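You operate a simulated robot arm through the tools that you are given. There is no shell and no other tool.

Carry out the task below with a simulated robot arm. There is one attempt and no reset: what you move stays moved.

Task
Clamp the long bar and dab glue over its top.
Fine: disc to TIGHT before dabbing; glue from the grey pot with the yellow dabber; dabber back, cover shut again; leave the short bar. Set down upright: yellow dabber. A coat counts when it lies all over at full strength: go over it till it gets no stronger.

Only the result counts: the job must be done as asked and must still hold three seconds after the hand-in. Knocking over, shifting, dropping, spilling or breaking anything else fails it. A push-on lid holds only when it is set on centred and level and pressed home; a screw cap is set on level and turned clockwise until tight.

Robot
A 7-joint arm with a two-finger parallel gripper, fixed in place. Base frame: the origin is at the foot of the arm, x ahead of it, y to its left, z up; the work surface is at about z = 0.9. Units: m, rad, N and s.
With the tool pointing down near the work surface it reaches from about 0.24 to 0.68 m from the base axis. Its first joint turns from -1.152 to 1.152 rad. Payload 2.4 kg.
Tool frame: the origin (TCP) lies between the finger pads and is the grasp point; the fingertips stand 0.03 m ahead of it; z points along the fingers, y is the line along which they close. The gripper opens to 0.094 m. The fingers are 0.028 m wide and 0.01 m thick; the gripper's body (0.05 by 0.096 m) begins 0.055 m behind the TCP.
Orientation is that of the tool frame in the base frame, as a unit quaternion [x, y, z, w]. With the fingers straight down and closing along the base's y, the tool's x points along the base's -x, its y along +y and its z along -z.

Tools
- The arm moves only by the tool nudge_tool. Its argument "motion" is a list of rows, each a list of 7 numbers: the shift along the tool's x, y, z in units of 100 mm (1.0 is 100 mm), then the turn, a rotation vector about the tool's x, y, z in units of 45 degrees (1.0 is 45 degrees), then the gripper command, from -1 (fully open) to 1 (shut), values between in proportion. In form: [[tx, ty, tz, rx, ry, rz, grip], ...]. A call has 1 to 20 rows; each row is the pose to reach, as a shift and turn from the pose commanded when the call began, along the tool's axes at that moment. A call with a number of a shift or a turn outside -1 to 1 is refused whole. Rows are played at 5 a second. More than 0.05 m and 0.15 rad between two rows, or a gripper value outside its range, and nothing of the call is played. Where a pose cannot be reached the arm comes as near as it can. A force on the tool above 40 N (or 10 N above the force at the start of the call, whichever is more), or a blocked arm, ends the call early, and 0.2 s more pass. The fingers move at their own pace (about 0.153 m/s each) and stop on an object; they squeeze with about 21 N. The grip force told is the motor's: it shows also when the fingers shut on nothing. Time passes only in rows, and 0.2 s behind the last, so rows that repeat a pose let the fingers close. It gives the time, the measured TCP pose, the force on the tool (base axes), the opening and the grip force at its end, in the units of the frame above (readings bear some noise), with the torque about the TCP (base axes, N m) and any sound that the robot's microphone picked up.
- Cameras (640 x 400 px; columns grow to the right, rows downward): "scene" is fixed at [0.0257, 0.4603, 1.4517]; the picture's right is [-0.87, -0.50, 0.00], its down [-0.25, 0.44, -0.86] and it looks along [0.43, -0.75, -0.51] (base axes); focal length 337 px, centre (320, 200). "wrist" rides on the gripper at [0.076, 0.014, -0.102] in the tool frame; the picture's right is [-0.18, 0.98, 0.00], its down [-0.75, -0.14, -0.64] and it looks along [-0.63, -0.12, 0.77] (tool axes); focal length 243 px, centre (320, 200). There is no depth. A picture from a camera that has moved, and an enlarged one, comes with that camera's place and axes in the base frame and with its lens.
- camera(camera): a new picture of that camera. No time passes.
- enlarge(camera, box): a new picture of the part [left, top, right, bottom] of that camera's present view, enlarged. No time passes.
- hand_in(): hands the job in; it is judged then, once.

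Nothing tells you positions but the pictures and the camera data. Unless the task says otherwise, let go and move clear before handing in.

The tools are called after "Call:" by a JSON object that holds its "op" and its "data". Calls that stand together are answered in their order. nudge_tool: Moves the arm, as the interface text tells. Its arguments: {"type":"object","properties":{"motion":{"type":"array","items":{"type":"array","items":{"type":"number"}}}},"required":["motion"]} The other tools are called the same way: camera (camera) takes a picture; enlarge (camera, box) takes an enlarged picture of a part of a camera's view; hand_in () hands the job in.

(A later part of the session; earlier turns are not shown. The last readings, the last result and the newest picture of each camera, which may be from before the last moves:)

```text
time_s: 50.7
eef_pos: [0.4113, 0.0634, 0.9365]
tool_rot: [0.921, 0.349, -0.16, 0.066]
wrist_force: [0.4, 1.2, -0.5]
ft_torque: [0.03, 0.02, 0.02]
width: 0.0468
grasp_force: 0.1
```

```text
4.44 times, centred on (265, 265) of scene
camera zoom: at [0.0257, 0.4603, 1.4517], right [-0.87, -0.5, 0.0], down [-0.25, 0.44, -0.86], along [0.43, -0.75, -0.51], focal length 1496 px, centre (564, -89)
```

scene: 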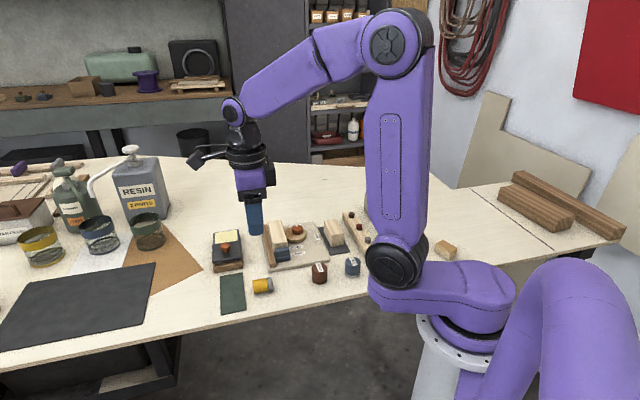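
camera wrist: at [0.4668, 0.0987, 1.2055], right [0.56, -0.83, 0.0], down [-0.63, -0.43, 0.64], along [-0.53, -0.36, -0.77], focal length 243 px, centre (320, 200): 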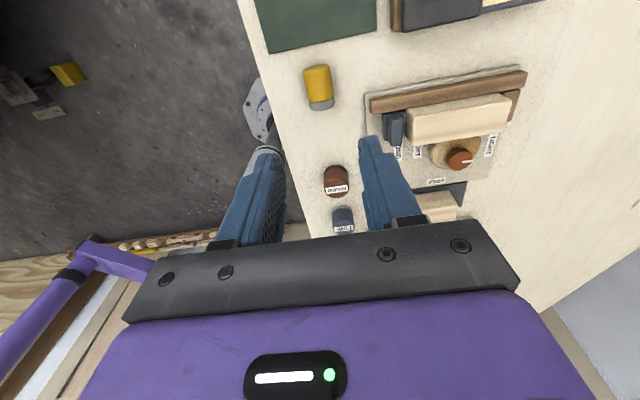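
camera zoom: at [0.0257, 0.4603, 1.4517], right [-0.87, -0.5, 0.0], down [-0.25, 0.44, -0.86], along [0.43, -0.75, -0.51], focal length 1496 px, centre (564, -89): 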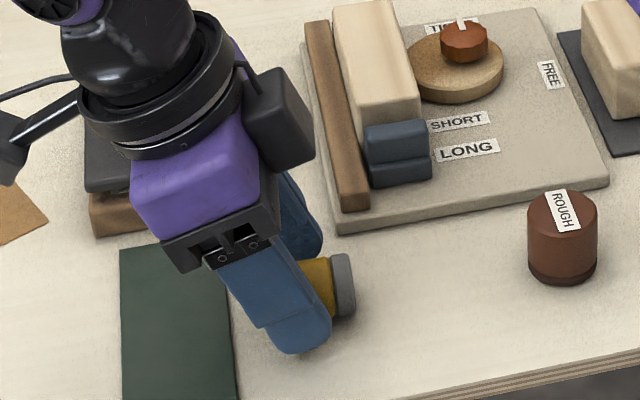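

The dabber lies between the fingers. I'll lower 2 mm and close.

Call:
{"op": "nudge_tool", "data": {"motion": [[0.007, 0, 0.019, 0, 0, 0, 0], [0.007, 0, 0.019, 0, 0, 0, 0.3], [0.007, 0, 0.019, 0, 0, 0, 0.6], [0.007, 0, 0.019, 0, 0, 0, 1], [0.007, 0, 0.019, 0, 0, 0, 1], [0.007, 0, 0.019, 0, 0, 0, 1]]}}

Call:
{"op": "enlarge", "data": {"camera": "wrist", "box": [220, 60, 420, 240]}}

```text
time_s: 52.1
eef_pos: [0.4116, 0.0618, 0.9342]
tool_rot: [0.921, 0.349, -0.16, 0.066]
wrist_force: [0.3, 0.1, 0.5]
ft_torque: [0.01, -0.02, 0.01]
width: 0.0277
grasp_force: 20.9
```

```text
2.22 times, centred on (320, 150) of wrist
camera zoom: at [0.4995, 0.123, 1.0063], right [0.52, -0.85, 0.07], down [-0.47, -0.21, 0.86], along [-0.71, -0.48, -0.51], focal length 539 px, centre (320, 311)
```

zoom: 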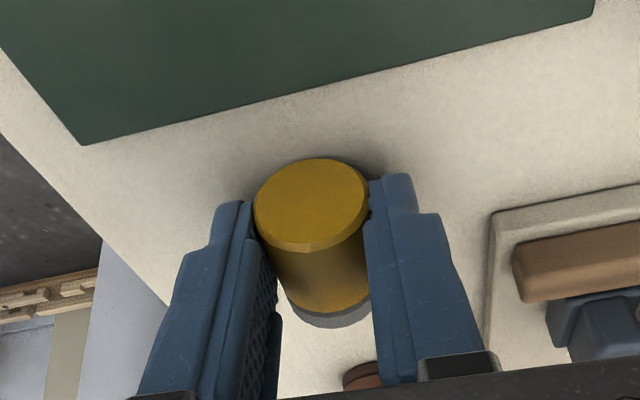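

Gripped at 27.7 mm. I'll lift slowly and check that it stays held.

Call:
{"op": "nudge_tool", "data": {"motion": [[-0.01, 0, -0.03, 0, 0, 0, 1], [-0.02, 0, -0.06, 0, 0, 0, 1], [-0.034, 0, -0.1, 0, 0, 0, 1], [-0.05, 0, -0.15, 0, 0, 0, 1], [-0.068, 0, -0.2, 0, 0, 0, 1], [-0.068, 0, -0.2, 0, 0, 0, 1]]}}

Call:
{"op": "enlarge", "data": {"camera": "wrist", "box": [220, 60, 420, 240]}}

Call:
{"op": "enlarge", "data": {"camera": "scene", "box": [215, 220, 315, 310]}}

```text
time_s: 53.5
eef_pos: [0.4118, 0.0632, 0.9566]
tool_rot: [0.921, 0.349, -0.159, 0.066]
wrist_force: [-0.3, 0.1, -0.7]
ft_torque: [0.03, 0.01, 0.0]
width: 0.0279
grasp_force: 21.1
```

```text
2.22 times, centred on (320, 150) of wrist
camera zoom: at [0.4995, 0.1239, 1.0277], right [0.52, -0.85, 0.07], down [-0.47, -0.21, 0.86], along [-0.71, -0.48, -0.51], focal length 539 px, centre (320, 311)
```

zoom: 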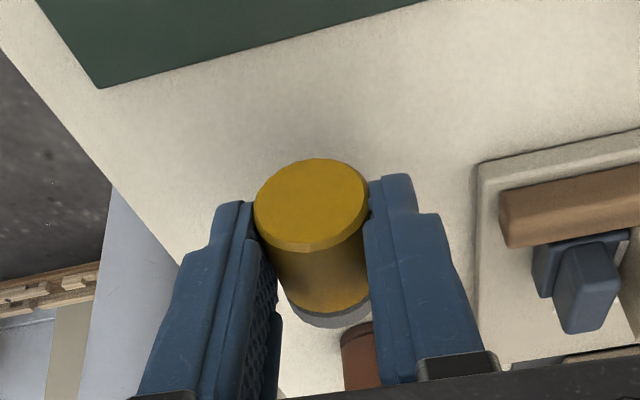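

```text
4.44 times, centred on (265, 265) of scene
camera zoom: at [0.0257, 0.4603, 1.4517], right [-0.87, -0.5, 0.0], down [-0.25, 0.44, -0.86], along [0.43, -0.75, -0.51], focal length 1496 px, centre (564, -89)
```

zoom: 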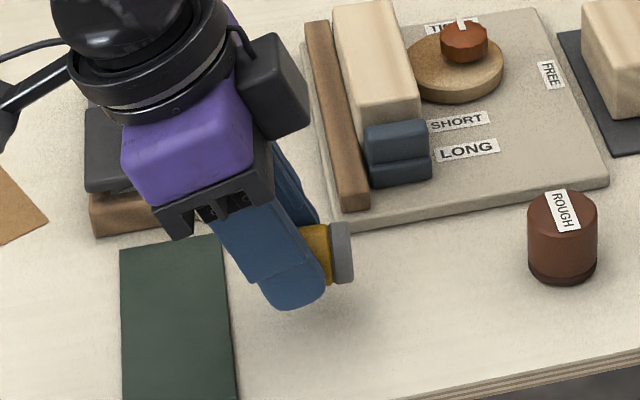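

It's holding. I'll raise it to about z 1.04 at a gentle speed.

Call:
{"op": "nudge_tool", "data": {"motion": [[-0.05, 0, -0.14, 0, 0, 0, 1], [-0.1, 0, -0.28, 0, 0, 0, 1], [-0.15, 0, -0.42, 0, 0, 0, 1], [-0.2, 0, -0.56, 0, 0, 0, 1], [-0.25, 0, -0.7, 0, 0, 0, 1], [-0.308, 0, -0.846, 0, 0, 0, 1], [-0.308, 0, -0.846, 0, 0, 0, 1]]}}

Call:
{"op": "nudge_tool", "data": {"motion": [[0, 0, 0, 0, 0.1, 0, 1], [0, 0, 0, 0, 0.2, 0, 1], [0, 0, 0, 0, 0.3, 0, 1], [0, 0, 0, 0, 0.4, 0, 1], [0, 0, 0, 0, 0.5, 0, 1], [0, 0, 0, 0, 0.6, 0, 1], [0, 0, 0, 0, 0.7, 0, 1], [0, 0, 0, 0, 0.8, 0, 1], [0, 0, 0, 0, 0.9, 0, 1], [0, 0, 0, 0, 1, 0, 1], [0, 0, 0, 0, 1, 0, 1]]}}

Call:
{"op": "enlarge", "data": {"camera": "scene", "box": [195, 170, 335, 300]}}

```text
time_s: 55.1
eef_pos: [0.4106, 0.0638, 1.0464]
tool_rot: [0.921, 0.349, -0.16, 0.066]
wrist_force: [-0.2, -0.2, -0.7]
ft_torque: [0.03, -0.07, 0.01]
width: 0.0283
grasp_force: 21.1
```

```text
time_s: 57.5
eef_pos: [0.4104, 0.0646, 1.0468]
tool_rot: [0.912, 0.347, 0.205, -0.071]
wrist_force: [0.2, -0.2, 0.7]
ft_torque: [0.0, -0.01, 0.02]
width: 0.0278
grasp_force: 20.4
```

```text
3.08 times, centred on (265, 235) of scene
camera zoom: at [0.0257, 0.4603, 1.4517], right [-0.87, -0.5, 0.0], down [-0.25, 0.44, -0.86], along [0.43, -0.75, -0.51], focal length 1036 px, centre (489, 92)
```

zoom: 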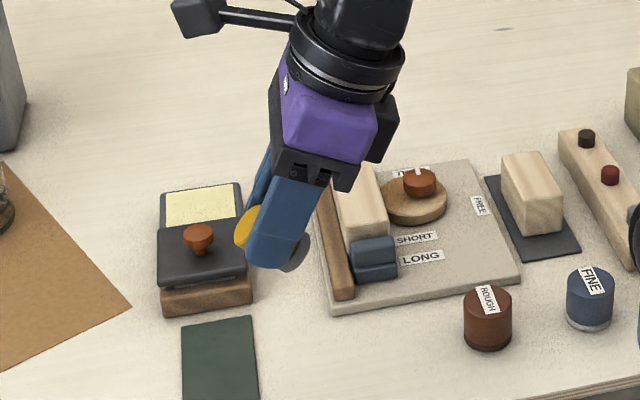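

Call:
{"op": "nudge_tool", "data": {"motion": [[0, 0, 0, 0, 0.1, 0, 1], [0, 0, 0, 0, 0.2, 0, 1], [0, 0, 0, 0, 0.3, 0, 1], [0, 0, 0, 0, 0.4, 0, 1], [0, 0, 0, 0, 0.5, 0, 1], [0, 0, 0, 0, 0.6, 0, 1], [0, 0, 0, 0, 0.7, 0, 1], [0, 0, 0, 0, 0.8, 0, 1], [0, 0, 0, 0, 0.9, 0, 1], [0, 0, 0, 0, 1, 0, 1], [0, 0, 0, 0, 1, 0, 1]]}}

Call:
{"op": "camera", "data": {"camera": "scene"}}

Call:
{"op": "camera", "data": {"camera": "wrist"}}

Call:
{"op": "enlarge", "data": {"camera": "scene", "box": [195, 170, 335, 300]}}

```text
time_s: 59.9
eef_pos: [0.4109, 0.0651, 1.0456]
tool_rot: [0.764, 0.294, 0.539, -0.2]
wrist_force: [0.3, -0.4, -0.4]
ft_torque: [-0.01, 0.0, 0.01]
width: 0.0279
grasp_force: 21.1
```

```text
taken
```

scene: 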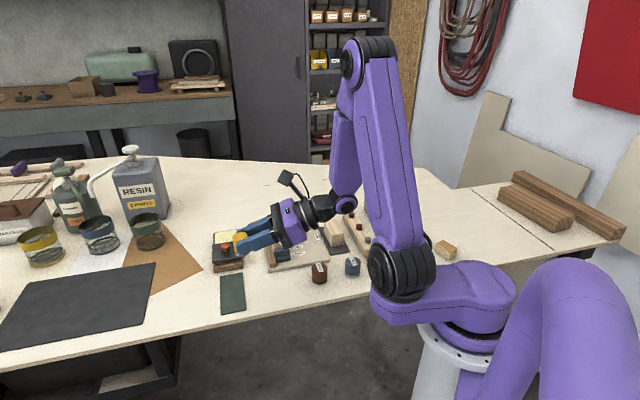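

```text
taken
camera wrist: at [0.3659, 0.0069, 1.1537], right [0.61, -0.78, -0.16], down [-0.73, -0.47, -0.49], along [0.31, 0.42, -0.86], focal length 243 px, centre (320, 200)
```

wrist: 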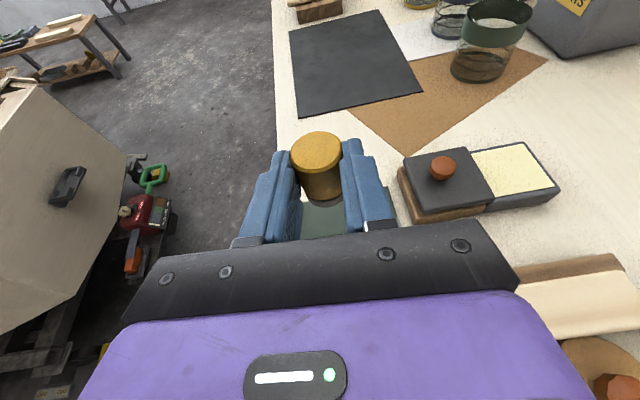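

```text
3.08 times, centred on (265, 235) of scene
camera zoom: at [0.0257, 0.4603, 1.4517], right [-0.87, -0.5, 0.0], down [-0.25, 0.44, -0.86], along [0.43, -0.75, -0.51], focal length 1036 px, centre (489, 92)
```

zoom: 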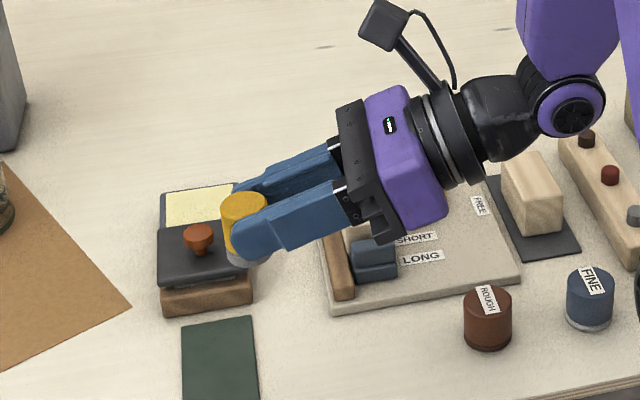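

The dabber is now held upright with the hand nearly horizontal. I'll set it down temporarily on the free, flat green mat at about (0.44, 0.11), approaching from a side clear of the ROUGH block. First I'll turn and move in the air.

Call:
{"op": "nudge_tool", "data": {"motion": [[0.03, -0.055, 0.08, -0.11, 0, 0.04, 1], [0.06, -0.11, 0.15, -0.22, 0, 0.08, 1], [0.09, -0.165, 0.23, -0.34, -0.003, 0.12, 1], [0.113, -0.219, 0.305, -0.45, -0.005, 0.1625, 1], [0.113, -0.219, 0.305, -0.45, -0.005, 0.1625, 1]]}}

Call:
{"op": "enlarge", "data": {"camera": "scene", "box": [195, 180, 335, 320]}}

Call:
{"op": "camera", "data": {"camera": "wrist"}}

```text
time_s: 61.1
eef_pos: [0.4291, 0.0991, 1.0454]
tool_rot: [0.806, 0.146, 0.566, -0.096]
wrist_force: [0.1, -0.4, -0.3]
ft_torque: [0.0, 0.05, 0.04]
width: 0.0279
grasp_force: 21.3
out of reach, approached as far as the arm can: row 4, 5
```

```text
2.86 times, centred on (265, 250) of scene
camera zoom: at [0.0257, 0.4604, 1.4517], right [-0.87, -0.5, 0.0], down [-0.25, 0.44, -0.86], along [0.43, -0.75, -0.51], focal length 962 px, centre (477, 57)
```

zoom: 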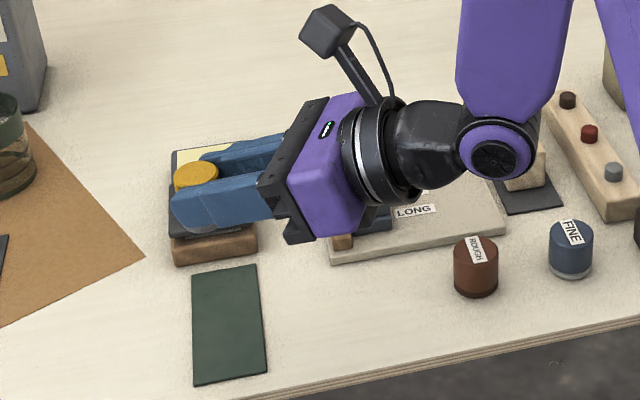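

```text
taken
camera wrist: at [0.3667, 0.0614, 1.1532], right [0.28, -0.95, -0.16], down [-0.86, -0.17, -0.49], along [0.44, 0.28, -0.86], focal length 243 px, centre (320, 200)
```

wrist: 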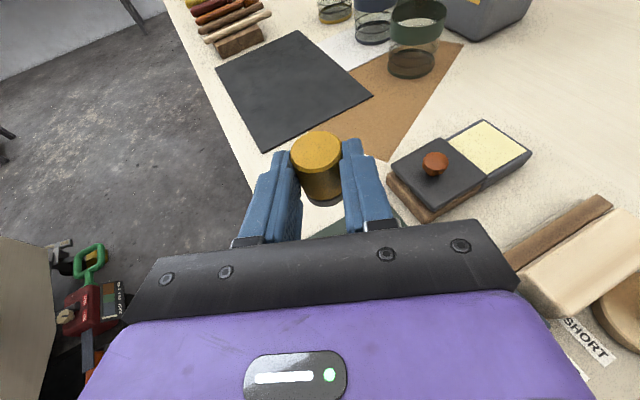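

That pose sits at the inner edge of the arm's reach. I'll shift slightly outward and start lowering in small steps.

Call:
{"op": "nudge_tool", "data": {"motion": [[0.03, 0.05, 0.15, 0, 0, 0, 1], [-0.1, 0.1, 0.2, 0, 0, 0, 1], [-0.25, 0.12, 0.23, 0, 0, 0, 1], [-0.433, 0.122, 0.278, 0, 0, 0, 1], [-0.433, 0.122, 0.278, 0, 0, 0, 1]]}}

Call:
{"op": "enlarge", "data": {"camera": "scene", "box": [195, 180, 335, 320]}}

```text
time_s: 62.3
eef_pos: [0.4441, 0.0902, 0.9958]
tool_rot: [0.805, 0.145, 0.567, -0.095]
wrist_force: [0.3, -0.6, -0.3]
ft_torque: [-0.02, 0.04, 0.0]
width: 0.028
grasp_force: 21.0
```

```text
2.86 times, centred on (265, 250) of scene
camera zoom: at [0.0257, 0.4603, 1.4517], right [-0.87, -0.5, 0.0], down [-0.25, 0.44, -0.86], along [0.43, -0.75, -0.51], focal length 962 px, centre (477, 57)
```

zoom: 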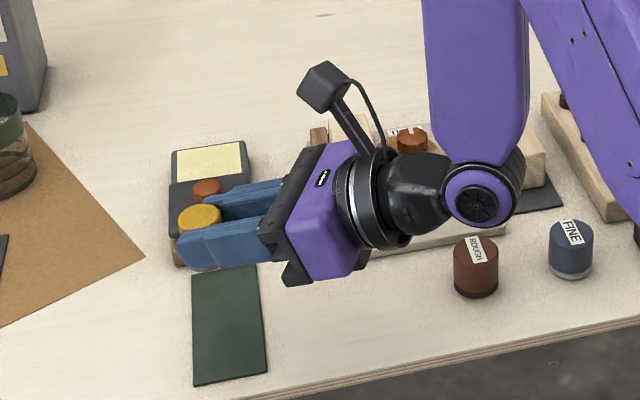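

Call:
{"op": "nudge_tool", "data": {"motion": [[-0.1, 0, 0.035, 0, 0, 0, 1], [-0.2, 0, 0.07, 0, 0, 0, 1], [-0.3, 0, 0.11, 0, 0, 0, 1], [-0.376, 0, 0.137, 0, 0, 0, 1], [-0.376, 0, 0.137, 0, 0, 0, 1]]}}

Call:
{"op": "enlarge", "data": {"camera": "scene", "box": [195, 190, 355, 320]}}

Call:
{"op": "camera", "data": {"camera": "wrist"}}

```text
time_s: 63.5
eef_pos: [0.4447, 0.0905, 0.9576]
tool_rot: [0.806, 0.147, 0.566, -0.096]
wrist_force: [0.0, 0.2, -0.8]
ft_torque: [-0.04, 0.01, -0.03]
width: 0.0279
grasp_force: 20.8
```

```text
3.08 times, centred on (275, 255) of scene
camera zoom: at [0.0257, 0.4603, 1.4517], right [-0.87, -0.5, 0.0], down [-0.25, 0.44, -0.86], along [0.43, -0.75, -0.51], focal length 1036 px, centre (458, 31)
```

zoom: 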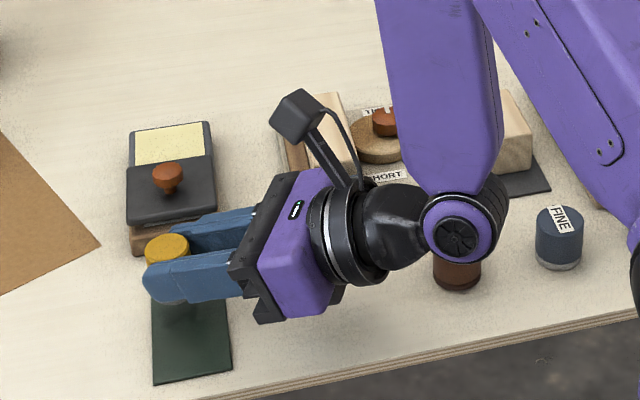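

```text
taken
camera wrist: at [0.3819, 0.0533, 1.0638], right [0.28, -0.95, -0.16], down [-0.85, -0.17, -0.49], along [0.44, 0.28, -0.86], focal length 243 px, centre (320, 200)
```

wrist: 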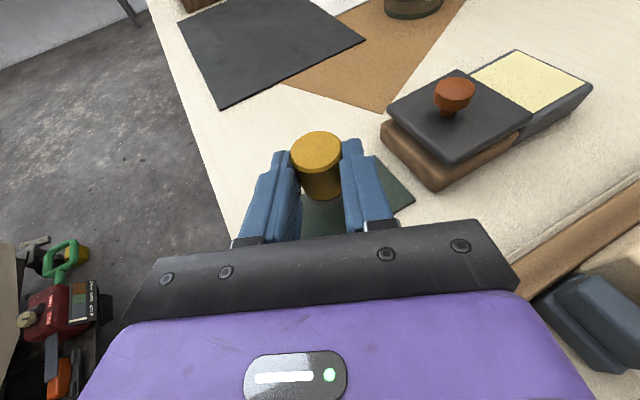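

Call:
{"op": "nudge_tool", "data": {"motion": [[-0.07, 0, 0.024, 0, 0, 0, 1], [-0.13, 0, 0.047, 0, 0, 0, 1], [-0.179, 0, 0.065, 0, 0, 0, 1], [-0.179, 0, 0.065, 0, 0, 0, 1]]}}

Call:
{"op": "enlarge", "data": {"camera": "scene", "box": [215, 220, 315, 310]}}

```text
time_s: 64.5
eef_pos: [0.444, 0.0897, 0.9373]
tool_rot: [0.806, 0.145, 0.566, -0.095]
wrist_force: [-0.8, 0.4, 1.7]
ft_torque: [0.04, 0.0, 0.02]
width: 0.0278
grasp_force: 21.0
```

```text
4.44 times, centred on (265, 265) of scene
camera zoom: at [0.0256, 0.4603, 1.4517], right [-0.87, -0.5, 0.0], down [-0.25, 0.44, -0.86], along [0.43, -0.75, -0.51], focal length 1496 px, centre (564, -89)
```

zoom: 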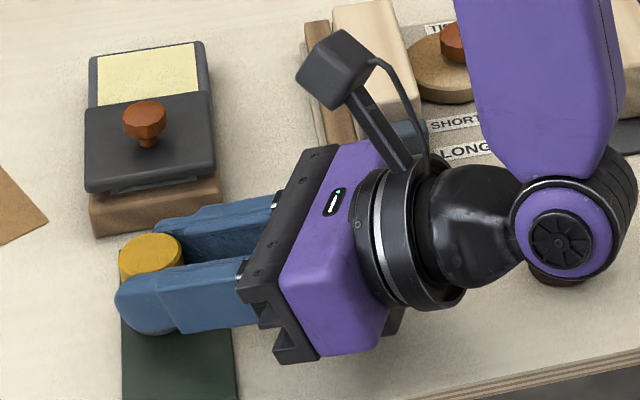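

Call:
{"op": "nudge_tool", "data": {"motion": [[-0.014, 0, 0.005, 0, 0, 0, 1], [-0.014, 0, 0.005, 0, 0, 0, 1]]}}

```text
time_s: 65.1
eef_pos: [0.4455, 0.0906, 0.9363]
tool_rot: [0.804, 0.146, 0.568, -0.095]
wrist_force: [-3.0, 0.5, 18.1]
ft_torque: [0.17, -0.08, 0.01]
width: 0.0277
grasp_force: 21.5
```

Contact is felt at 18 N. I'll relax it a little, open gently and check that the dabber stands before backing away.

Call:
{"op": "nudge_tool", "data": {"motion": [[0.01, 0, -0.003, 0, 0, 0, 1], [0.01, 0, -0.003, 0, 0, 0, 0.35], [0.01, 0, -0.003, 0, 0, 0, 0.2], [0.01, 0, -0.003, 0, 0, 0, 0], [0.01, 0, -0.003, 0, 0, 0, -0.2], [0.01, 0, -0.003, 0, 0, 0, -0.2]]}}

Call:
{"op": "camera", "data": {"camera": "wrist"}}

Call:
{"op": "enlarge", "data": {"camera": "scene", "box": [215, 220, 315, 310]}}

```text
time_s: 66.5
eef_pos: [0.4437, 0.0893, 0.9367]
tool_rot: [0.806, 0.145, 0.566, -0.095]
wrist_force: [-0.5, -0.2, -0.1]
ft_torque: [0.03, 0.01, 0.01]
width: 0.0563
grasp_force: 0.0
```

```text
taken
camera wrist: at [0.3817, 0.0527, 1.0441], right [0.28, -0.95, -0.16], down [-0.85, -0.17, -0.49], along [0.44, 0.28, -0.86], focal length 243 px, centre (320, 200)
```

wrist: 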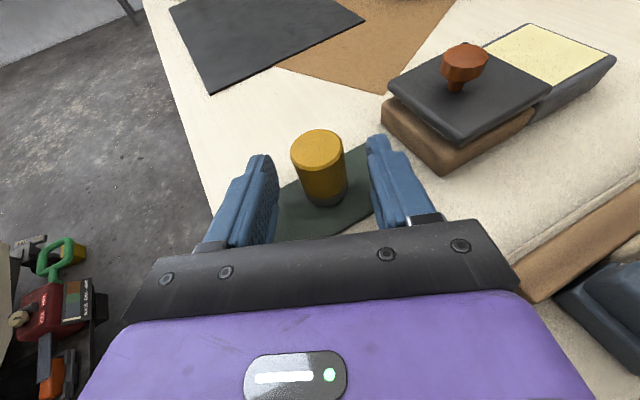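

```text
4.44 times, centred on (265, 265) of scene
camera zoom: at [0.0257, 0.4603, 1.4517], right [-0.87, -0.5, 0.0], down [-0.25, 0.44, -0.86], along [0.43, -0.75, -0.51], focal length 1496 px, centre (564, -89)
```

zoom: 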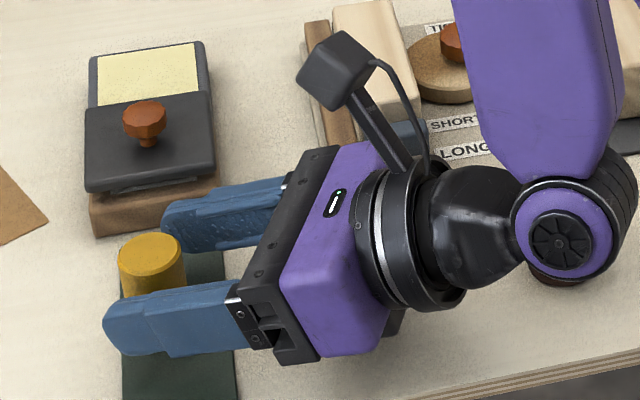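

The dabber stands upright on its own. I'll rise straight up, clear of it.

Call:
{"op": "nudge_tool", "data": {"motion": [[0.1, 0, -0.035, 0, 0, 0, -0.2], [0.25, 0, -0.09, 0, 0, 0, -0.2], [0.45, 0, -0.16, 0, 0, 0, -0.2], [0.7, 0, -0.25, 0, 0, 0, -0.2], [0.94, 0, -0.34, 0, 0, 0, -0.2], [0.94, 0, -0.34, 0, 0, 0, -0.2]]}}

Call:
{"op": "enlarge", "data": {"camera": "scene", "box": [195, 190, 355, 320]}}

```text
time_s: 67.9
eef_pos: [0.4425, 0.0924, 1.0364]
tool_rot: [0.806, 0.146, 0.566, -0.096]
wrist_force: [-0.1, -0.7, 0.2]
ft_torque: [0.01, -0.03, 0.03]
width: 0.0561
grasp_force: 0.0
```

```text
3.08 times, centred on (275, 255) of scene
camera zoom: at [0.0257, 0.4604, 1.4517], right [-0.87, -0.5, 0.0], down [-0.25, 0.44, -0.86], along [0.43, -0.75, -0.51], focal length 1036 px, centre (458, 31)
```

zoom: 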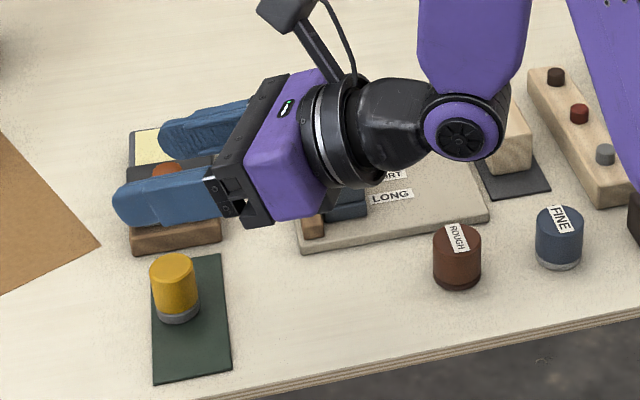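

Everything is in order: the dabber is upright on the mat and the other objects are undisturbed. I'll bring the hand back to vertical, then turn it to the orientation for dipping.

Call:
{"op": "nudge_tool", "data": {"motion": [[0, 0, 0, 0, -0.16, 0, -0.2], [0, 0, 0, 0, -0.32, 0, -0.2], [0, 0, 0, 0, -0.48, 0, -0.2], [0, 0, 0, 0, -0.64, 0, -0.2], [0, 0, 0, 0, -0.8, 0, -0.2], [0, 0, 0, 0, -0.96, 0, -0.2], [0, 0, 0, 0, -1, 0, -0.2]]}}

Call:
{"op": "nudge_tool", "data": {"motion": [[0, 0, -0.1, 0, -0.16, 0, -0.2], [0, 0, -0.2, 0, -0.32, 0, -0.2], [0, 0, -0.3, 0, -0.48, 0, -0.2], [0, 0, -0.3, 0, -0.556, 0, -0.2], [0, 0, -0.3, 0, -0.556, 0, -0.2]]}}

```text
time_s: 69.5
eef_pos: [0.4454, 0.0918, 1.0364]
tool_rot: [0.961, 0.171, 0.214, -0.032]
wrist_force: [0.6, 1.1, -0.3]
ft_torque: [0.03, 0.01, -0.02]
width: 0.0562
grasp_force: 0.1
out of reach, approached as far as the arm can: row 6
```

```text
time_s: 70.7
eef_pos: [0.4312, 0.0873, 1.064]
tool_rot: [0.985, 0.174, 0.0, 0.006]
wrist_force: [0.4, 0.0, 0.3]
ft_torque: [0.01, -0.03, 0.02]
width: 0.0568
grasp_force: 0.1
```

Call:
{"op": "nudge_tool", "data": {"motion": [[0, 0, 0, 0.015, 0, -0.17, -0.2], [0, 0, 0, 0.015, 0, -0.34, -0.2], [0, 0, 0, 0.015, 0, -0.51, -0.2], [0, 0, 0, 0.015, 0, -0.68, -0.2], [0, 0, 0, 0.015, 0, -0.85, -0.2], [0, 0, 0, 0.015, 0, -1, -0.2]]}}

Call:
{"op": "nudge_tool", "data": {"motion": [[0, 0, 0, 0, 0, -0.17, -0.2], [0, 0, 0, 0, 0, -0.34, -0.2], [0, 0, 0, 0, 0, -0.51, -0.2], [0, 0, 0, 0, 0, -0.68, -0.2], [0, 0, 0, 0, 0, -0.85, -0.2], [0, 0, 0, 0, 0, -1, -0.2]]}}

Call:
{"op": "nudge_tool", "data": {"motion": [[0, 0, 0, 0, 0, -0.17, -0.2], [0, 0, 0, 0, 0, -0.34, -0.2], [0, 0, 0, 0, 0, -0.51, -0.2], [0, 0, 0, 0, 0, -0.556, -0.2], [0, 0, 0, 0, 0, -0.556, -0.2]]}}

Call:
{"op": "camera", "data": {"camera": "wrist"}}

Call:
{"op": "enlarge", "data": {"camera": "wrist", "box": [220, 60, 420, 220]}}

Call:
{"op": "enlarge", "data": {"camera": "scene", "box": [215, 220, 315, 310]}}

```text
time_s: 72.1
eef_pos: [0.4326, 0.0867, 1.0636]
tool_rot: [0.842, 0.54, -0.002, 0.001]
wrist_force: [0.5, -0.8, -1.1]
ft_torque: [0.02, 0.02, -0.01]
width: 0.0562
grasp_force: 0.0
```

```text
time_s: 73.5
eef_pos: [0.4317, 0.0873, 1.0633]
tool_rot: [0.572, 0.82, -0.002, -0.001]
wrist_force: [-0.7, 0.4, 0.0]
ft_torque: [0.0, 0.0, -0.01]
width: 0.0564
grasp_force: 0.1
```

```text
time_s: 74.7
eef_pos: [0.431, 0.0869, 1.0639]
tool_rot: [0.381, 0.924, -0.001, -0.001]
wrist_force: [0.1, -0.3, -0.5]
ft_torque: [-0.04, 0.0, -0.01]
width: 0.0567
grasp_force: 0.1
```

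```text
taken
camera wrist: at [0.3874, 0.1502, 1.1668], right [0.82, 0.57, 0.0], down [0.44, -0.63, 0.64], along [0.36, -0.53, -0.77], focal length 243 px, centre (320, 200)
```

wrist: 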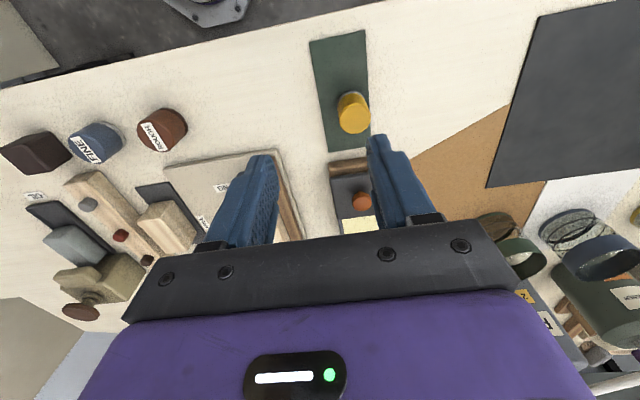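

```text
2.50 times, centred on (320, 140) of wrist
camera zoom: at [0.3874, 0.1502, 1.1668], right [0.82, 0.57, 0.0], down [0.44, -0.63, 0.64], along [0.36, -0.53, -0.77], focal length 606 px, centre (320, 350)
```

zoom: 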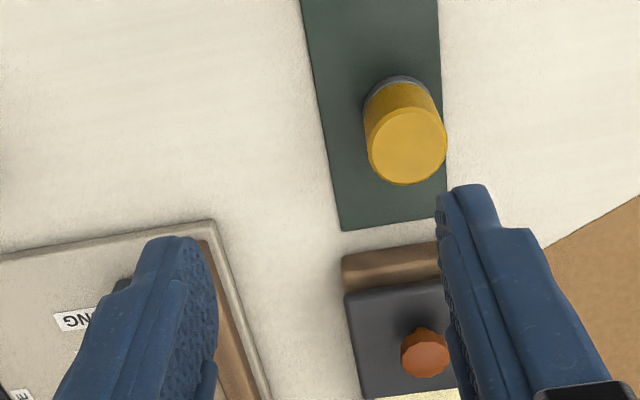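

```text
4.44 times, centred on (265, 265) of scene
camera zoom: at [0.0257, 0.4603, 1.4517], right [-0.87, -0.5, 0.0], down [-0.25, 0.44, -0.86], along [0.43, -0.75, -0.51], focal length 1496 px, centre (564, -89)
```

zoom: 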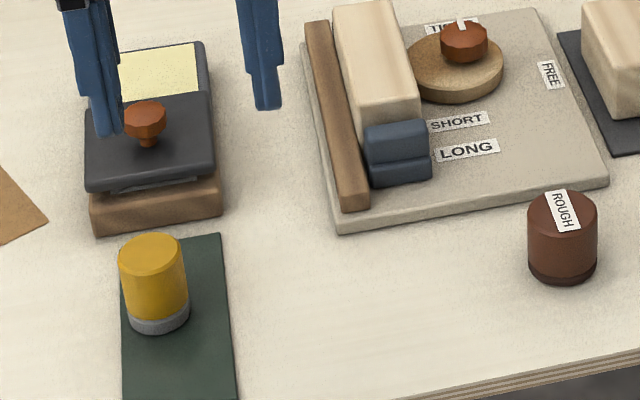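

The dabber stands at (0.463, 0.099). I'll move over it and descend in stages, gripping lower on the handle this time.

Call:
{"op": "nudge_tool", "data": {"motion": [[-0.07, 0.15, 0, 0, 0, 0, -0.2], [-0.14, 0.311, 0.1, 0, 0, 0, -0.15], [-0.14, 0.311, 0.4, 0, 0, 0, -0.1], [-0.14, 0.311, 0.7, 0, 0, 0, -0.1], [-0.14, 0.311, 0.7, 0, 0, 0, -0.1]]}}

Call:
{"op": "enlarge", "data": {"camera": "wrist", "box": [200, 60, 440, 240]}}

```text
time_s: 75.9
eef_pos: [0.4633, 0.0993, 0.994]
tool_rot: [0.382, 0.924, -0.002, -0.002]
wrist_force: [-1.0, -0.1, -0.2]
ft_torque: [0.0, 0.0, -0.01]
width: 0.0517
grasp_force: 0.1
```

```text
2.22 times, centred on (320, 150) of wrist
camera zoom: at [0.419, 0.1624, 1.0969], right [0.82, 0.57, 0.0], down [0.44, -0.63, 0.64], along [0.36, -0.53, -0.77], focal length 539 px, centre (320, 311)
```

zoom: 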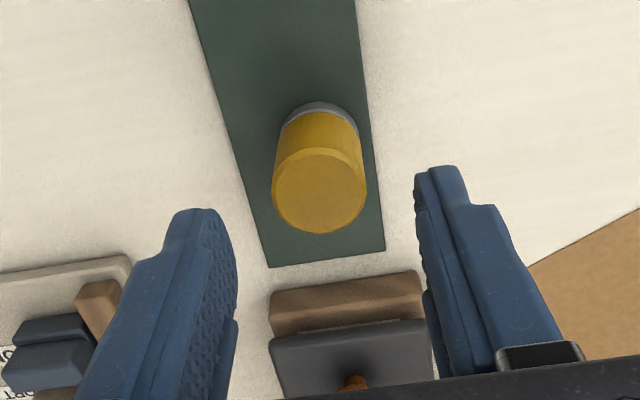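

Call:
{"op": "nudge_tool", "data": {"motion": [[-0.015, 0, 0.2, 0, 0, 0, -0.1], [-0.015, 0, 0.38, 0, 0, 0, -0.1], [-0.015, 0, 0.52, 0, 0, 0, -0.1], [-0.015, 0, 0.52, 0, 0, 0, -0.1]]}}

Call:
{"op": "enlarge", "data": {"camera": "wrist", "box": [200, 60, 440, 240]}}

Call:
{"op": "enlarge", "data": {"camera": "scene", "box": [215, 220, 315, 310]}}

```text
time_s: 76.9
eef_pos: [0.4643, 0.0992, 0.9404]
tool_rot: [0.382, 0.924, -0.002, -0.002]
wrist_force: [-0.1, -0.5, 0.7]
ft_torque: [-0.02, -0.04, 0.0]
width: 0.0517
grasp_force: 0.1
```

```text
2.22 times, centred on (320, 150) of wrist
camera zoom: at [0.4196, 0.1617, 1.0446], right [0.82, 0.57, 0.0], down [0.44, -0.63, 0.64], along [0.36, -0.53, -0.77], focal length 539 px, centre (320, 311)
```

zoom: 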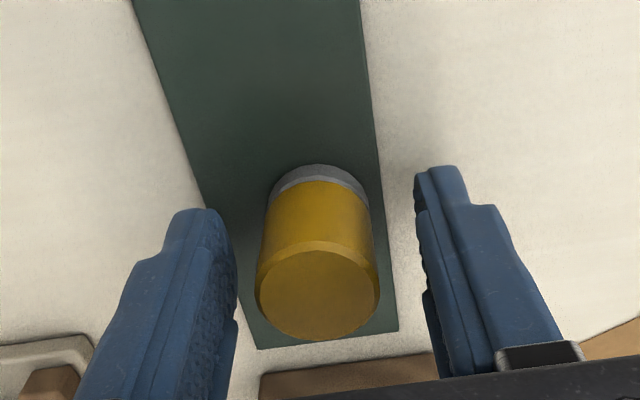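

```text
4.44 times, centred on (265, 265) of scene
camera zoom: at [0.0257, 0.4603, 1.4517], right [-0.87, -0.5, 0.0], down [-0.25, 0.44, -0.86], along [0.43, -0.75, -0.51], focal length 1496 px, centre (564, -89)
```

zoom: 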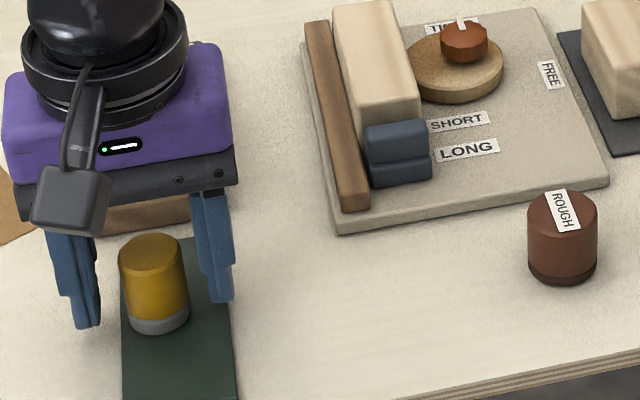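

Call:
{"op": "nudge_tool", "data": {"motion": [[0, 0, 0, 0, 0, 0, 0.2], [0, 0, 0, 0, 0, 0, 0.6], [0, 0, 0, 0, 0, 0, 1], [0, 0, 0, 0, 0, 0, 1], [0, 0, 0, 0, 0, 0, 1], [0, 0, 0, 0, 0, 0, 1]]}}

Call:
{"op": "enlarge", "data": {"camera": "wrist", "box": [200, 60, 440, 240]}}

Call:
{"op": "nudge_tool", "data": {"motion": [[0, 0, -0.02, 0, 0, 0, 1], [0, 0, -0.04, 0, 0, 0, 1], [0, 0, -0.06, 0, 0, 0, 1], [0, 0, -0.06, 0, 0, 0, 1]]}}

Call:
{"op": "enlarge", "data": {"camera": "scene", "box": [215, 220, 315, 310]}}

Call:
{"op": "enlarge", "data": {"camera": "wrist", "box": [200, 60, 440, 240]}}

```text
time_s: 78.3
eef_pos: [0.4634, 0.0982, 0.9418]
tool_rot: [0.381, 0.924, -0.002, -0.002]
wrist_force: [-0.4, -0.1, -0.3]
ft_torque: [0.01, -0.01, 0.0]
width: 0.0284
grasp_force: 20.9
```

```text
2.22 times, centred on (320, 150) of wrist
camera zoom: at [0.4197, 0.1618, 1.0449], right [0.82, 0.57, 0.0], down [0.44, -0.63, 0.64], along [0.36, -0.53, -0.77], focal length 539 px, centre (320, 311)
```

zoom: 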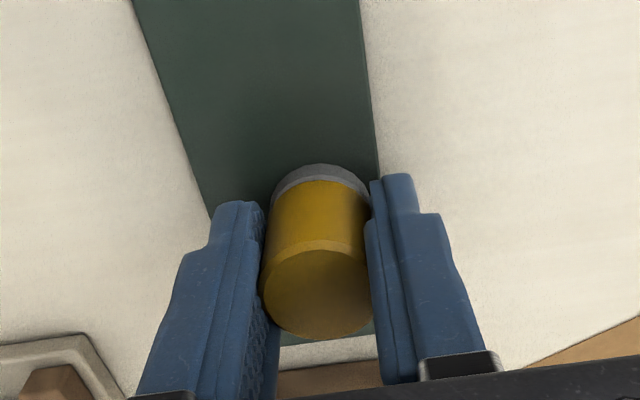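

```text
time_s: 79.3
eef_pos: [0.4642, 0.0984, 0.9473]
tool_rot: [0.382, 0.924, -0.001, -0.001]
wrist_force: [0.5, 0.4, -0.5]
ft_torque: [0.0, -0.03, 0.03]
width: 0.0282
grasp_force: 20.7
```

```text
4.44 times, centred on (265, 265) of scene
camera zoom: at [0.0257, 0.4603, 1.4517], right [-0.87, -0.5, 0.0], down [-0.25, 0.44, -0.86], along [0.43, -0.75, -0.51], focal length 1496 px, centre (564, -89)
```

zoom: 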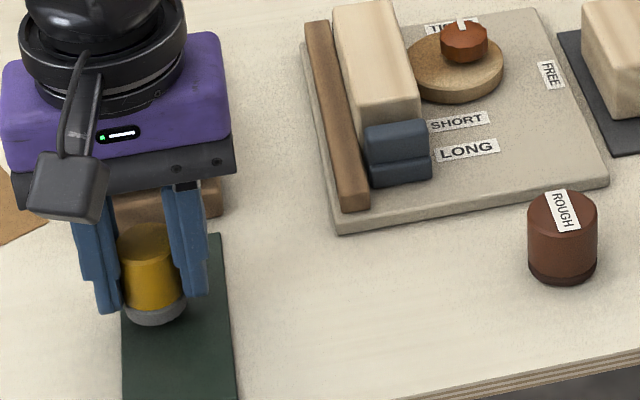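

```text
2.22 times, centred on (320, 150) of wrist
camera zoom: at [0.4198, 0.1615, 1.051], right [0.82, 0.57, 0.0], down [0.44, -0.63, 0.64], along [0.36, -0.53, -0.77], focal length 539 px, centre (320, 311)
```

zoom: 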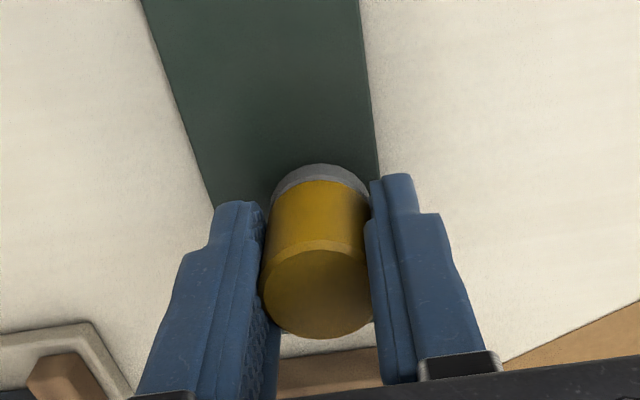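

It's held firmly with no slip in the camera. I'll raise it and carry it over the pot at gentle speed.

Call:
{"op": "nudge_tool", "data": {"motion": [[0, 0, -0.1, 0, 0, 0, 1], [0, 0, -0.22, 0, 0, 0, 1], [0, 0, -0.36, 0, 0, 0, 1], [0, 0, -0.5, 0, 0, 0, 1], [0, 0, -0.64, 0, 0, 0, 1], [0, 0, -0.78, 0, 0, 0, 1], [-0.12, 0, -0.85, 0, 0, 0, 1], [-0.27, -0.01, -0.85, 0, 0, 0, 1], [-0.42, -0.02, -0.85, 0, 0, 0, 1], [-0.57, -0.02, -0.85, 0, 0, 0, 1], [-0.72, -0.026, -0.85, 0, 0, 0, 1], [-0.85, -0.026, -0.85, 0, 0, 0, 1], [-0.87, -0.026, -0.85, 0, 0, 0, 1]]}}

Call:
{"op": "nudge_tool", "data": {"motion": [[-0.1, 0, 0, 0, 0, 0, 1], [-0.25, -0.01, 0, 0, 0, 0, 1], [-0.4, -0.02, 0, 0, 0, 0, 1], [-0.55, -0.02, 0, 0, 0, 0, 1], [-0.7, -0.026, 0, 0, 0, 0, 1], [-0.83, -0.026, 0, 0, 0, 0, 1], [-0.86, -0.026, 0, 0, 0, 0, 1], [-0.86, -0.026, 0, 0, 0, 0, 1]]}}

Call:
{"op": "camera", "data": {"camera": "wrist"}}

Call:
{"op": "enlarge", "data": {"camera": "scene", "box": [195, 190, 295, 280]}}

```text
time_s: 82.1
eef_pos: [0.524, 0.0329, 1.0326]
tool_rot: [0.382, 0.924, -0.001, -0.001]
wrist_force: [0.7, 0.3, -0.1]
ft_torque: [-0.04, -0.01, -0.07]
width: 0.0283
grasp_force: 20.6
```

```text
time_s: 83.9
eef_pos: [0.583, -0.0276, 1.0303]
tool_rot: [0.382, 0.924, -0.001, -0.002]
wrist_force: [0.4, -0.5, -1.2]
ft_torque: [0.01, -0.02, 0.01]
width: 0.0285
grasp_force: 21.7
```

```text
taken
camera wrist: at [0.5394, 0.0357, 1.1357], right [0.82, 0.57, 0.0], down [0.44, -0.63, 0.64], along [0.36, -0.53, -0.77], focal length 243 px, centre (320, 200)
```

wrist: 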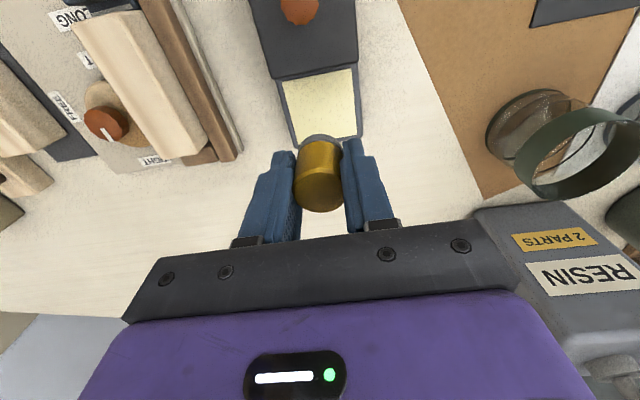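

```text
4.44 times, centred on (245, 235) of scene
camera zoom: at [0.0257, 0.4603, 1.4517], right [-0.87, -0.5, 0.0], down [-0.25, 0.44, -0.86], along [0.43, -0.75, -0.51], focal length 1496 px, centre (653, 44)
```

zoom: 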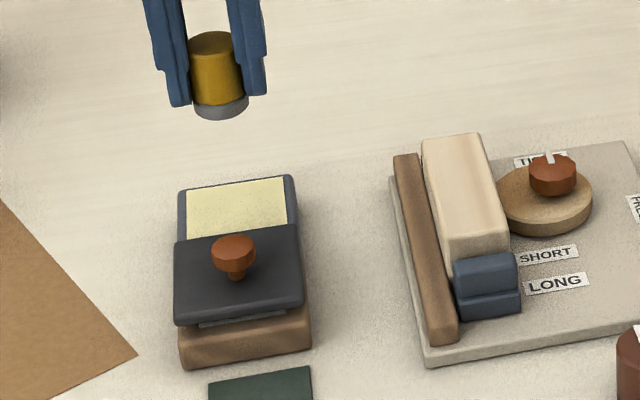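

The dabber is centred over the 55 mm pool, and the glue surface is at about z 0.9275. I'll lower it slowly until the pad meets the glue.

Call:
{"op": "nudge_tool", "data": {"motion": [[0.01, 0.01, 0.15, 0, 0, 0, 1], [0.01, 0.01, 0.3, 0, 0, 0, 1], [0.01, 0.01, 0.45, 0, 0, 0, 1], [0.01, 0.01, 0.56, 0, 0, 0, 1], [0.01, 0.01, 0.61, 0, 0, 0, 1], [0.01, 0.01, 0.62, 0, 0, 0, 1], [0.01, 0.01, 0.62, 0, 0, 0, 1]]}}

Call:
{"op": "enlarge", "data": {"camera": "scene", "box": [205, 200, 275, 270]}}

```text
time_s: 85.5
eef_pos: [0.583, -0.0264, 0.9701]
tool_rot: [0.382, 0.924, 0.0, -0.002]
wrist_force: [0.0, -0.5, -0.3]
ft_torque: [-0.01, -0.01, 0.0]
width: 0.0286
grasp_force: 21.1
```

```text
5.71 times, centred on (240, 235) of scene
camera zoom: at [0.0257, 0.4603, 1.4517], right [-0.87, -0.5, 0.0], down [-0.25, 0.44, -0.86], along [0.43, -0.75, -0.51], focal length 1924 px, centre (777, 0)
```

zoom: 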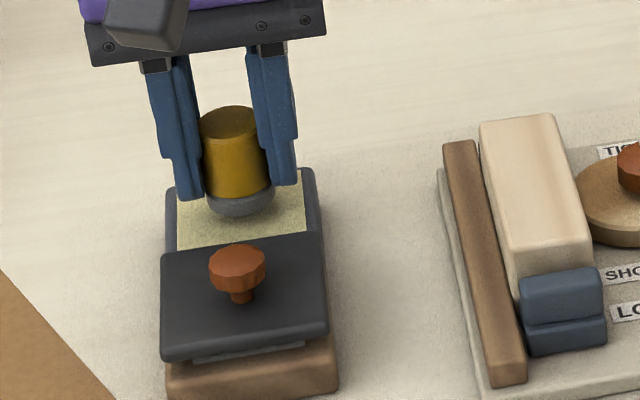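

Call:
{"op": "nudge_tool", "data": {"motion": [[0, 0, 0.015, 0, 0, 0, 1], [0, 0, 0.03, 0, 0, 0, 1], [0, 0, 0.03, 0, 0, 0, 1]]}}

Call:
{"op": "nudge_tool", "data": {"motion": [[0, 0, 0.01, 0, 0, 0, 1], [0, 0, 0.02, 0, 0, 0, 1], [0, 0, 0.02, 0, 0, 0, 1]]}}

Call:
{"op": "enlarge", "data": {"camera": "scene", "box": [205, 200, 275, 270]}}

```text
time_s: 86.3
eef_pos: [0.583, -0.0263, 0.9669]
tool_rot: [0.382, 0.924, -0.001, -0.001]
wrist_force: [-0.1, -0.1, -0.5]
ft_torque: [0.01, 0.01, 0.02]
width: 0.0286
grasp_force: 20.8
```

```text
time_s: 87.1
eef_pos: [0.584, -0.0269, 0.9655]
tool_rot: [0.382, 0.924, -0.001, -0.001]
wrist_force: [0.3, -0.2, -0.3]
ft_torque: [0.01, -0.01, 0.02]
width: 0.0283
grasp_force: 20.6
```

```text
5.71 times, centred on (240, 235) of scene
camera zoom: at [0.0257, 0.4603, 1.4517], right [-0.87, -0.5, 0.0], down [-0.25, 0.44, -0.86], along [0.43, -0.75, -0.51], focal length 1924 px, centre (777, 0)
```

zoom: 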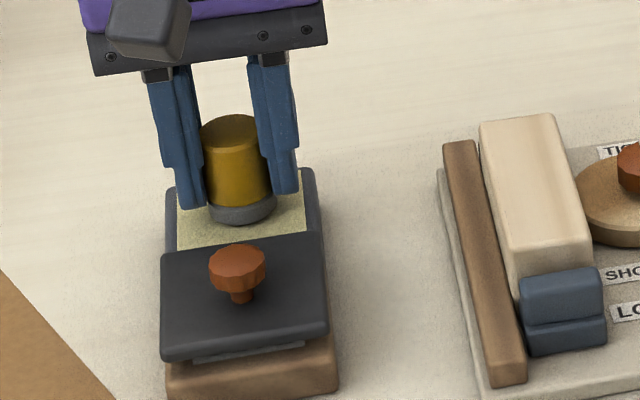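

Call:
{"op": "nudge_tool", "data": {"motion": [[0, 0, 0.01, 0, 0, 0, 1], [0, 0, 0.02, 0, 0, 0, 1], [0, 0, 0.02, 0, 0, 0, 1]]}}

Call:
{"op": "nudge_tool", "data": {"motion": [[0, 0, 0.01, 0, 0, 0, 1], [0, 0, 0.02, 0, 0, 0, 1], [0, 0, 0.02, 0, 0, 0, 1]]}}

Call:
{"op": "enlarge", "data": {"camera": "scene", "box": [205, 200, 275, 270]}}

Call:
{"op": "enlarge", "data": {"camera": "wrist", "box": [200, 60, 440, 240]}}

```text
time_s: 87.9
eef_pos: [0.5832, -0.0264, 0.9637]
tool_rot: [0.382, 0.924, 0.0, -0.001]
wrist_force: [-1.9, 0.2, 3.4]
ft_torque: [0.0, 0.06, 0.04]
width: 0.0282
grasp_force: 21.5
```

```text
time_s: 88.7
eef_pos: [0.5829, -0.0261, 0.9622]
tool_rot: [0.382, 0.924, -0.002, 0.0]
wrist_force: [-3.6, -0.3, 18.3]
ft_torque: [-0.02, 0.09, 0.02]
width: 0.0282
grasp_force: 21.1
```

```text
5.71 times, centred on (240, 235) of scene
camera zoom: at [0.0252, 0.4604, 1.4517], right [-0.87, -0.5, 0.0], down [-0.25, 0.44, -0.86], along [0.43, -0.75, -0.51], focal length 1924 px, centre (777, 0)
```

zoom: 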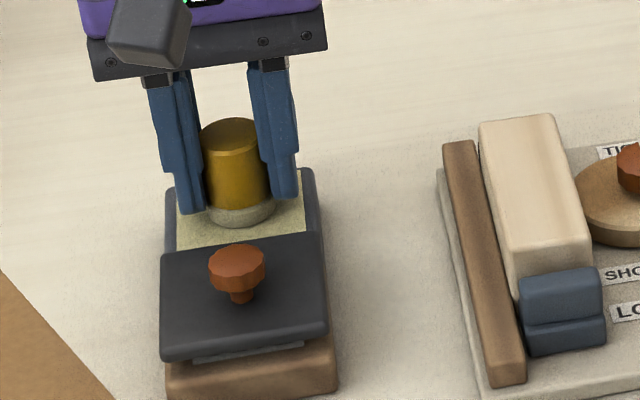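

```text
2.22 times, centred on (320, 150) of wrist
camera zoom: at [0.539, 0.037, 1.0655], right [0.82, 0.57, 0.0], down [0.43, -0.63, 0.64], along [0.36, -0.53, -0.77], focal length 539 px, centre (320, 311)
```

zoom: 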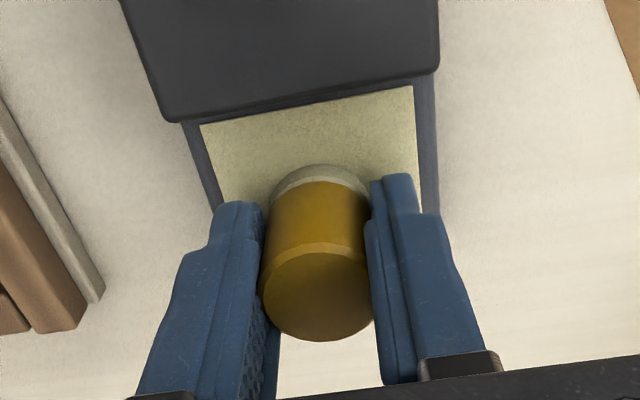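

The pad has turned cream with glue and contact is firm. I'll lift out slowly and look at the bar's exact top outline.

Call:
{"op": "nudge_tool", "data": {"motion": [[0, 0, 0, 0, 0, 0, 1], [0, 0, -0.05, 0, 0, 0, 1], [0, 0, -0.12, 0, 0, 0, 1], [0, 0, -0.25, 0, 0, 0, 1], [0, 0, -0.4, 0, 0, 0, 1], [0, 0, -0.55, 0, 0, 0, 1], [0, 0, -0.68, 0, 0, 0, 1], [0, 0, -0.68, 0, 0, 0, 1]]}}

Call:
{"op": "camera", "data": {"camera": "wrist"}}

Call:
{"op": "enlarge", "data": {"camera": "wrist", "box": [40, 0, 280, 180]}}

Call:
{"op": "enlarge", "data": {"camera": "scene", "box": [200, 190, 310, 275]}}

Call:
{"op": "enlarge", "data": {"camera": "scene", "box": [255, 210, 315, 265]}}

```text
time_s: 90.5
eef_pos: [0.5831, -0.0256, 1.0298]
tool_rot: [0.382, 0.924, -0.001, -0.001]
wrist_force: [0.4, 0.2, -0.8]
ft_torque: [0.02, -0.01, 0.01]
width: 0.0283
grasp_force: 20.3
```

```text
taken
camera wrist: at [0.5392, 0.0377, 1.1326], right [0.82, 0.57, 0.0], down [0.44, -0.63, 0.64], along [0.36, -0.53, -0.77], focal length 243 px, centre (320, 200)
```

wrist: 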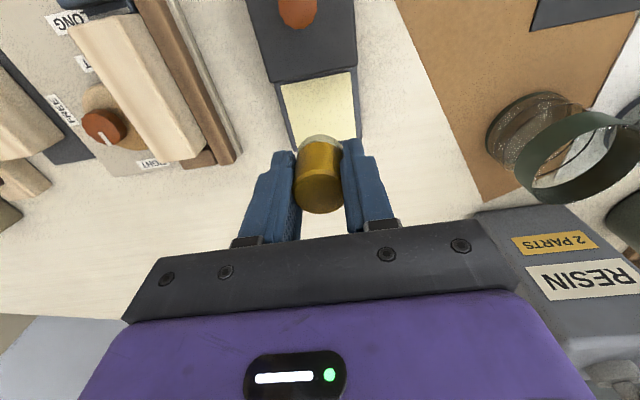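

```text
2.22 times, centred on (160, 90) of wrist
camera zoom: at [0.5392, 0.0377, 1.1326], right [0.82, 0.57, 0.0], down [0.44, -0.63, 0.64], along [0.36, -0.53, -0.77], focal length 539 px, centre (676, 444)
```

zoom: 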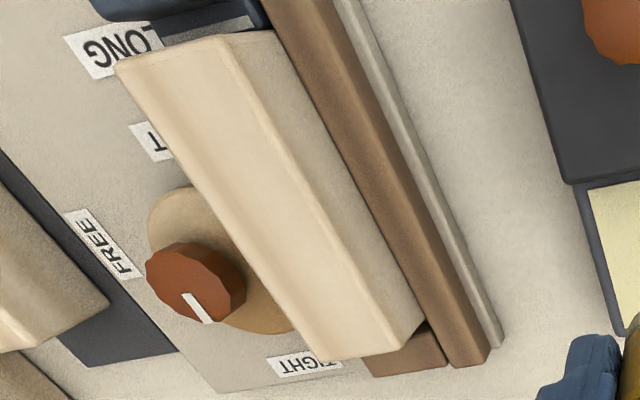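

```text
4.71 times, centred on (255, 232) of scene
camera zoom: at [0.0257, 0.4603, 1.4517], right [-0.87, -0.5, 0.0], down [-0.25, 0.44, -0.86], along [0.43, -0.75, -0.51], focal length 1584 px, centre (626, 47)
```

zoom: 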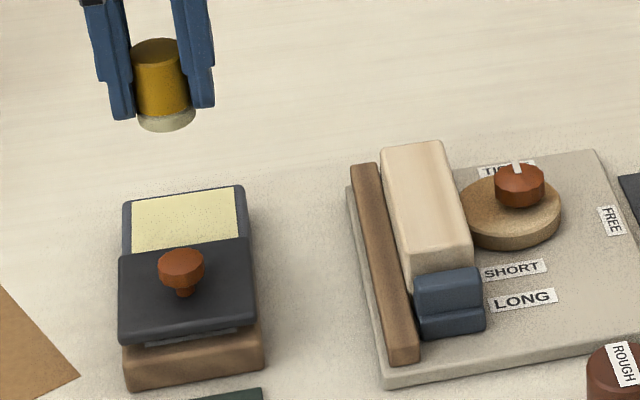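

```text
7.27 times, centred on (285, 238) of scene
camera zoom: at [0.0257, 0.4603, 1.4517], right [-0.87, -0.5, 0.0], down [-0.25, 0.44, -0.86], along [0.43, -0.75, -0.51], focal length 2448 px, centre (574, -73)
```

zoom: 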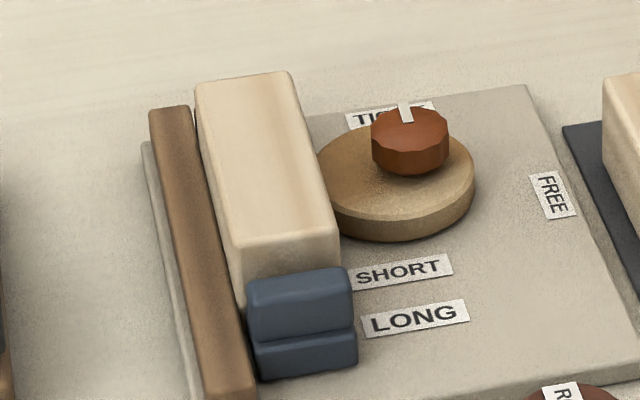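

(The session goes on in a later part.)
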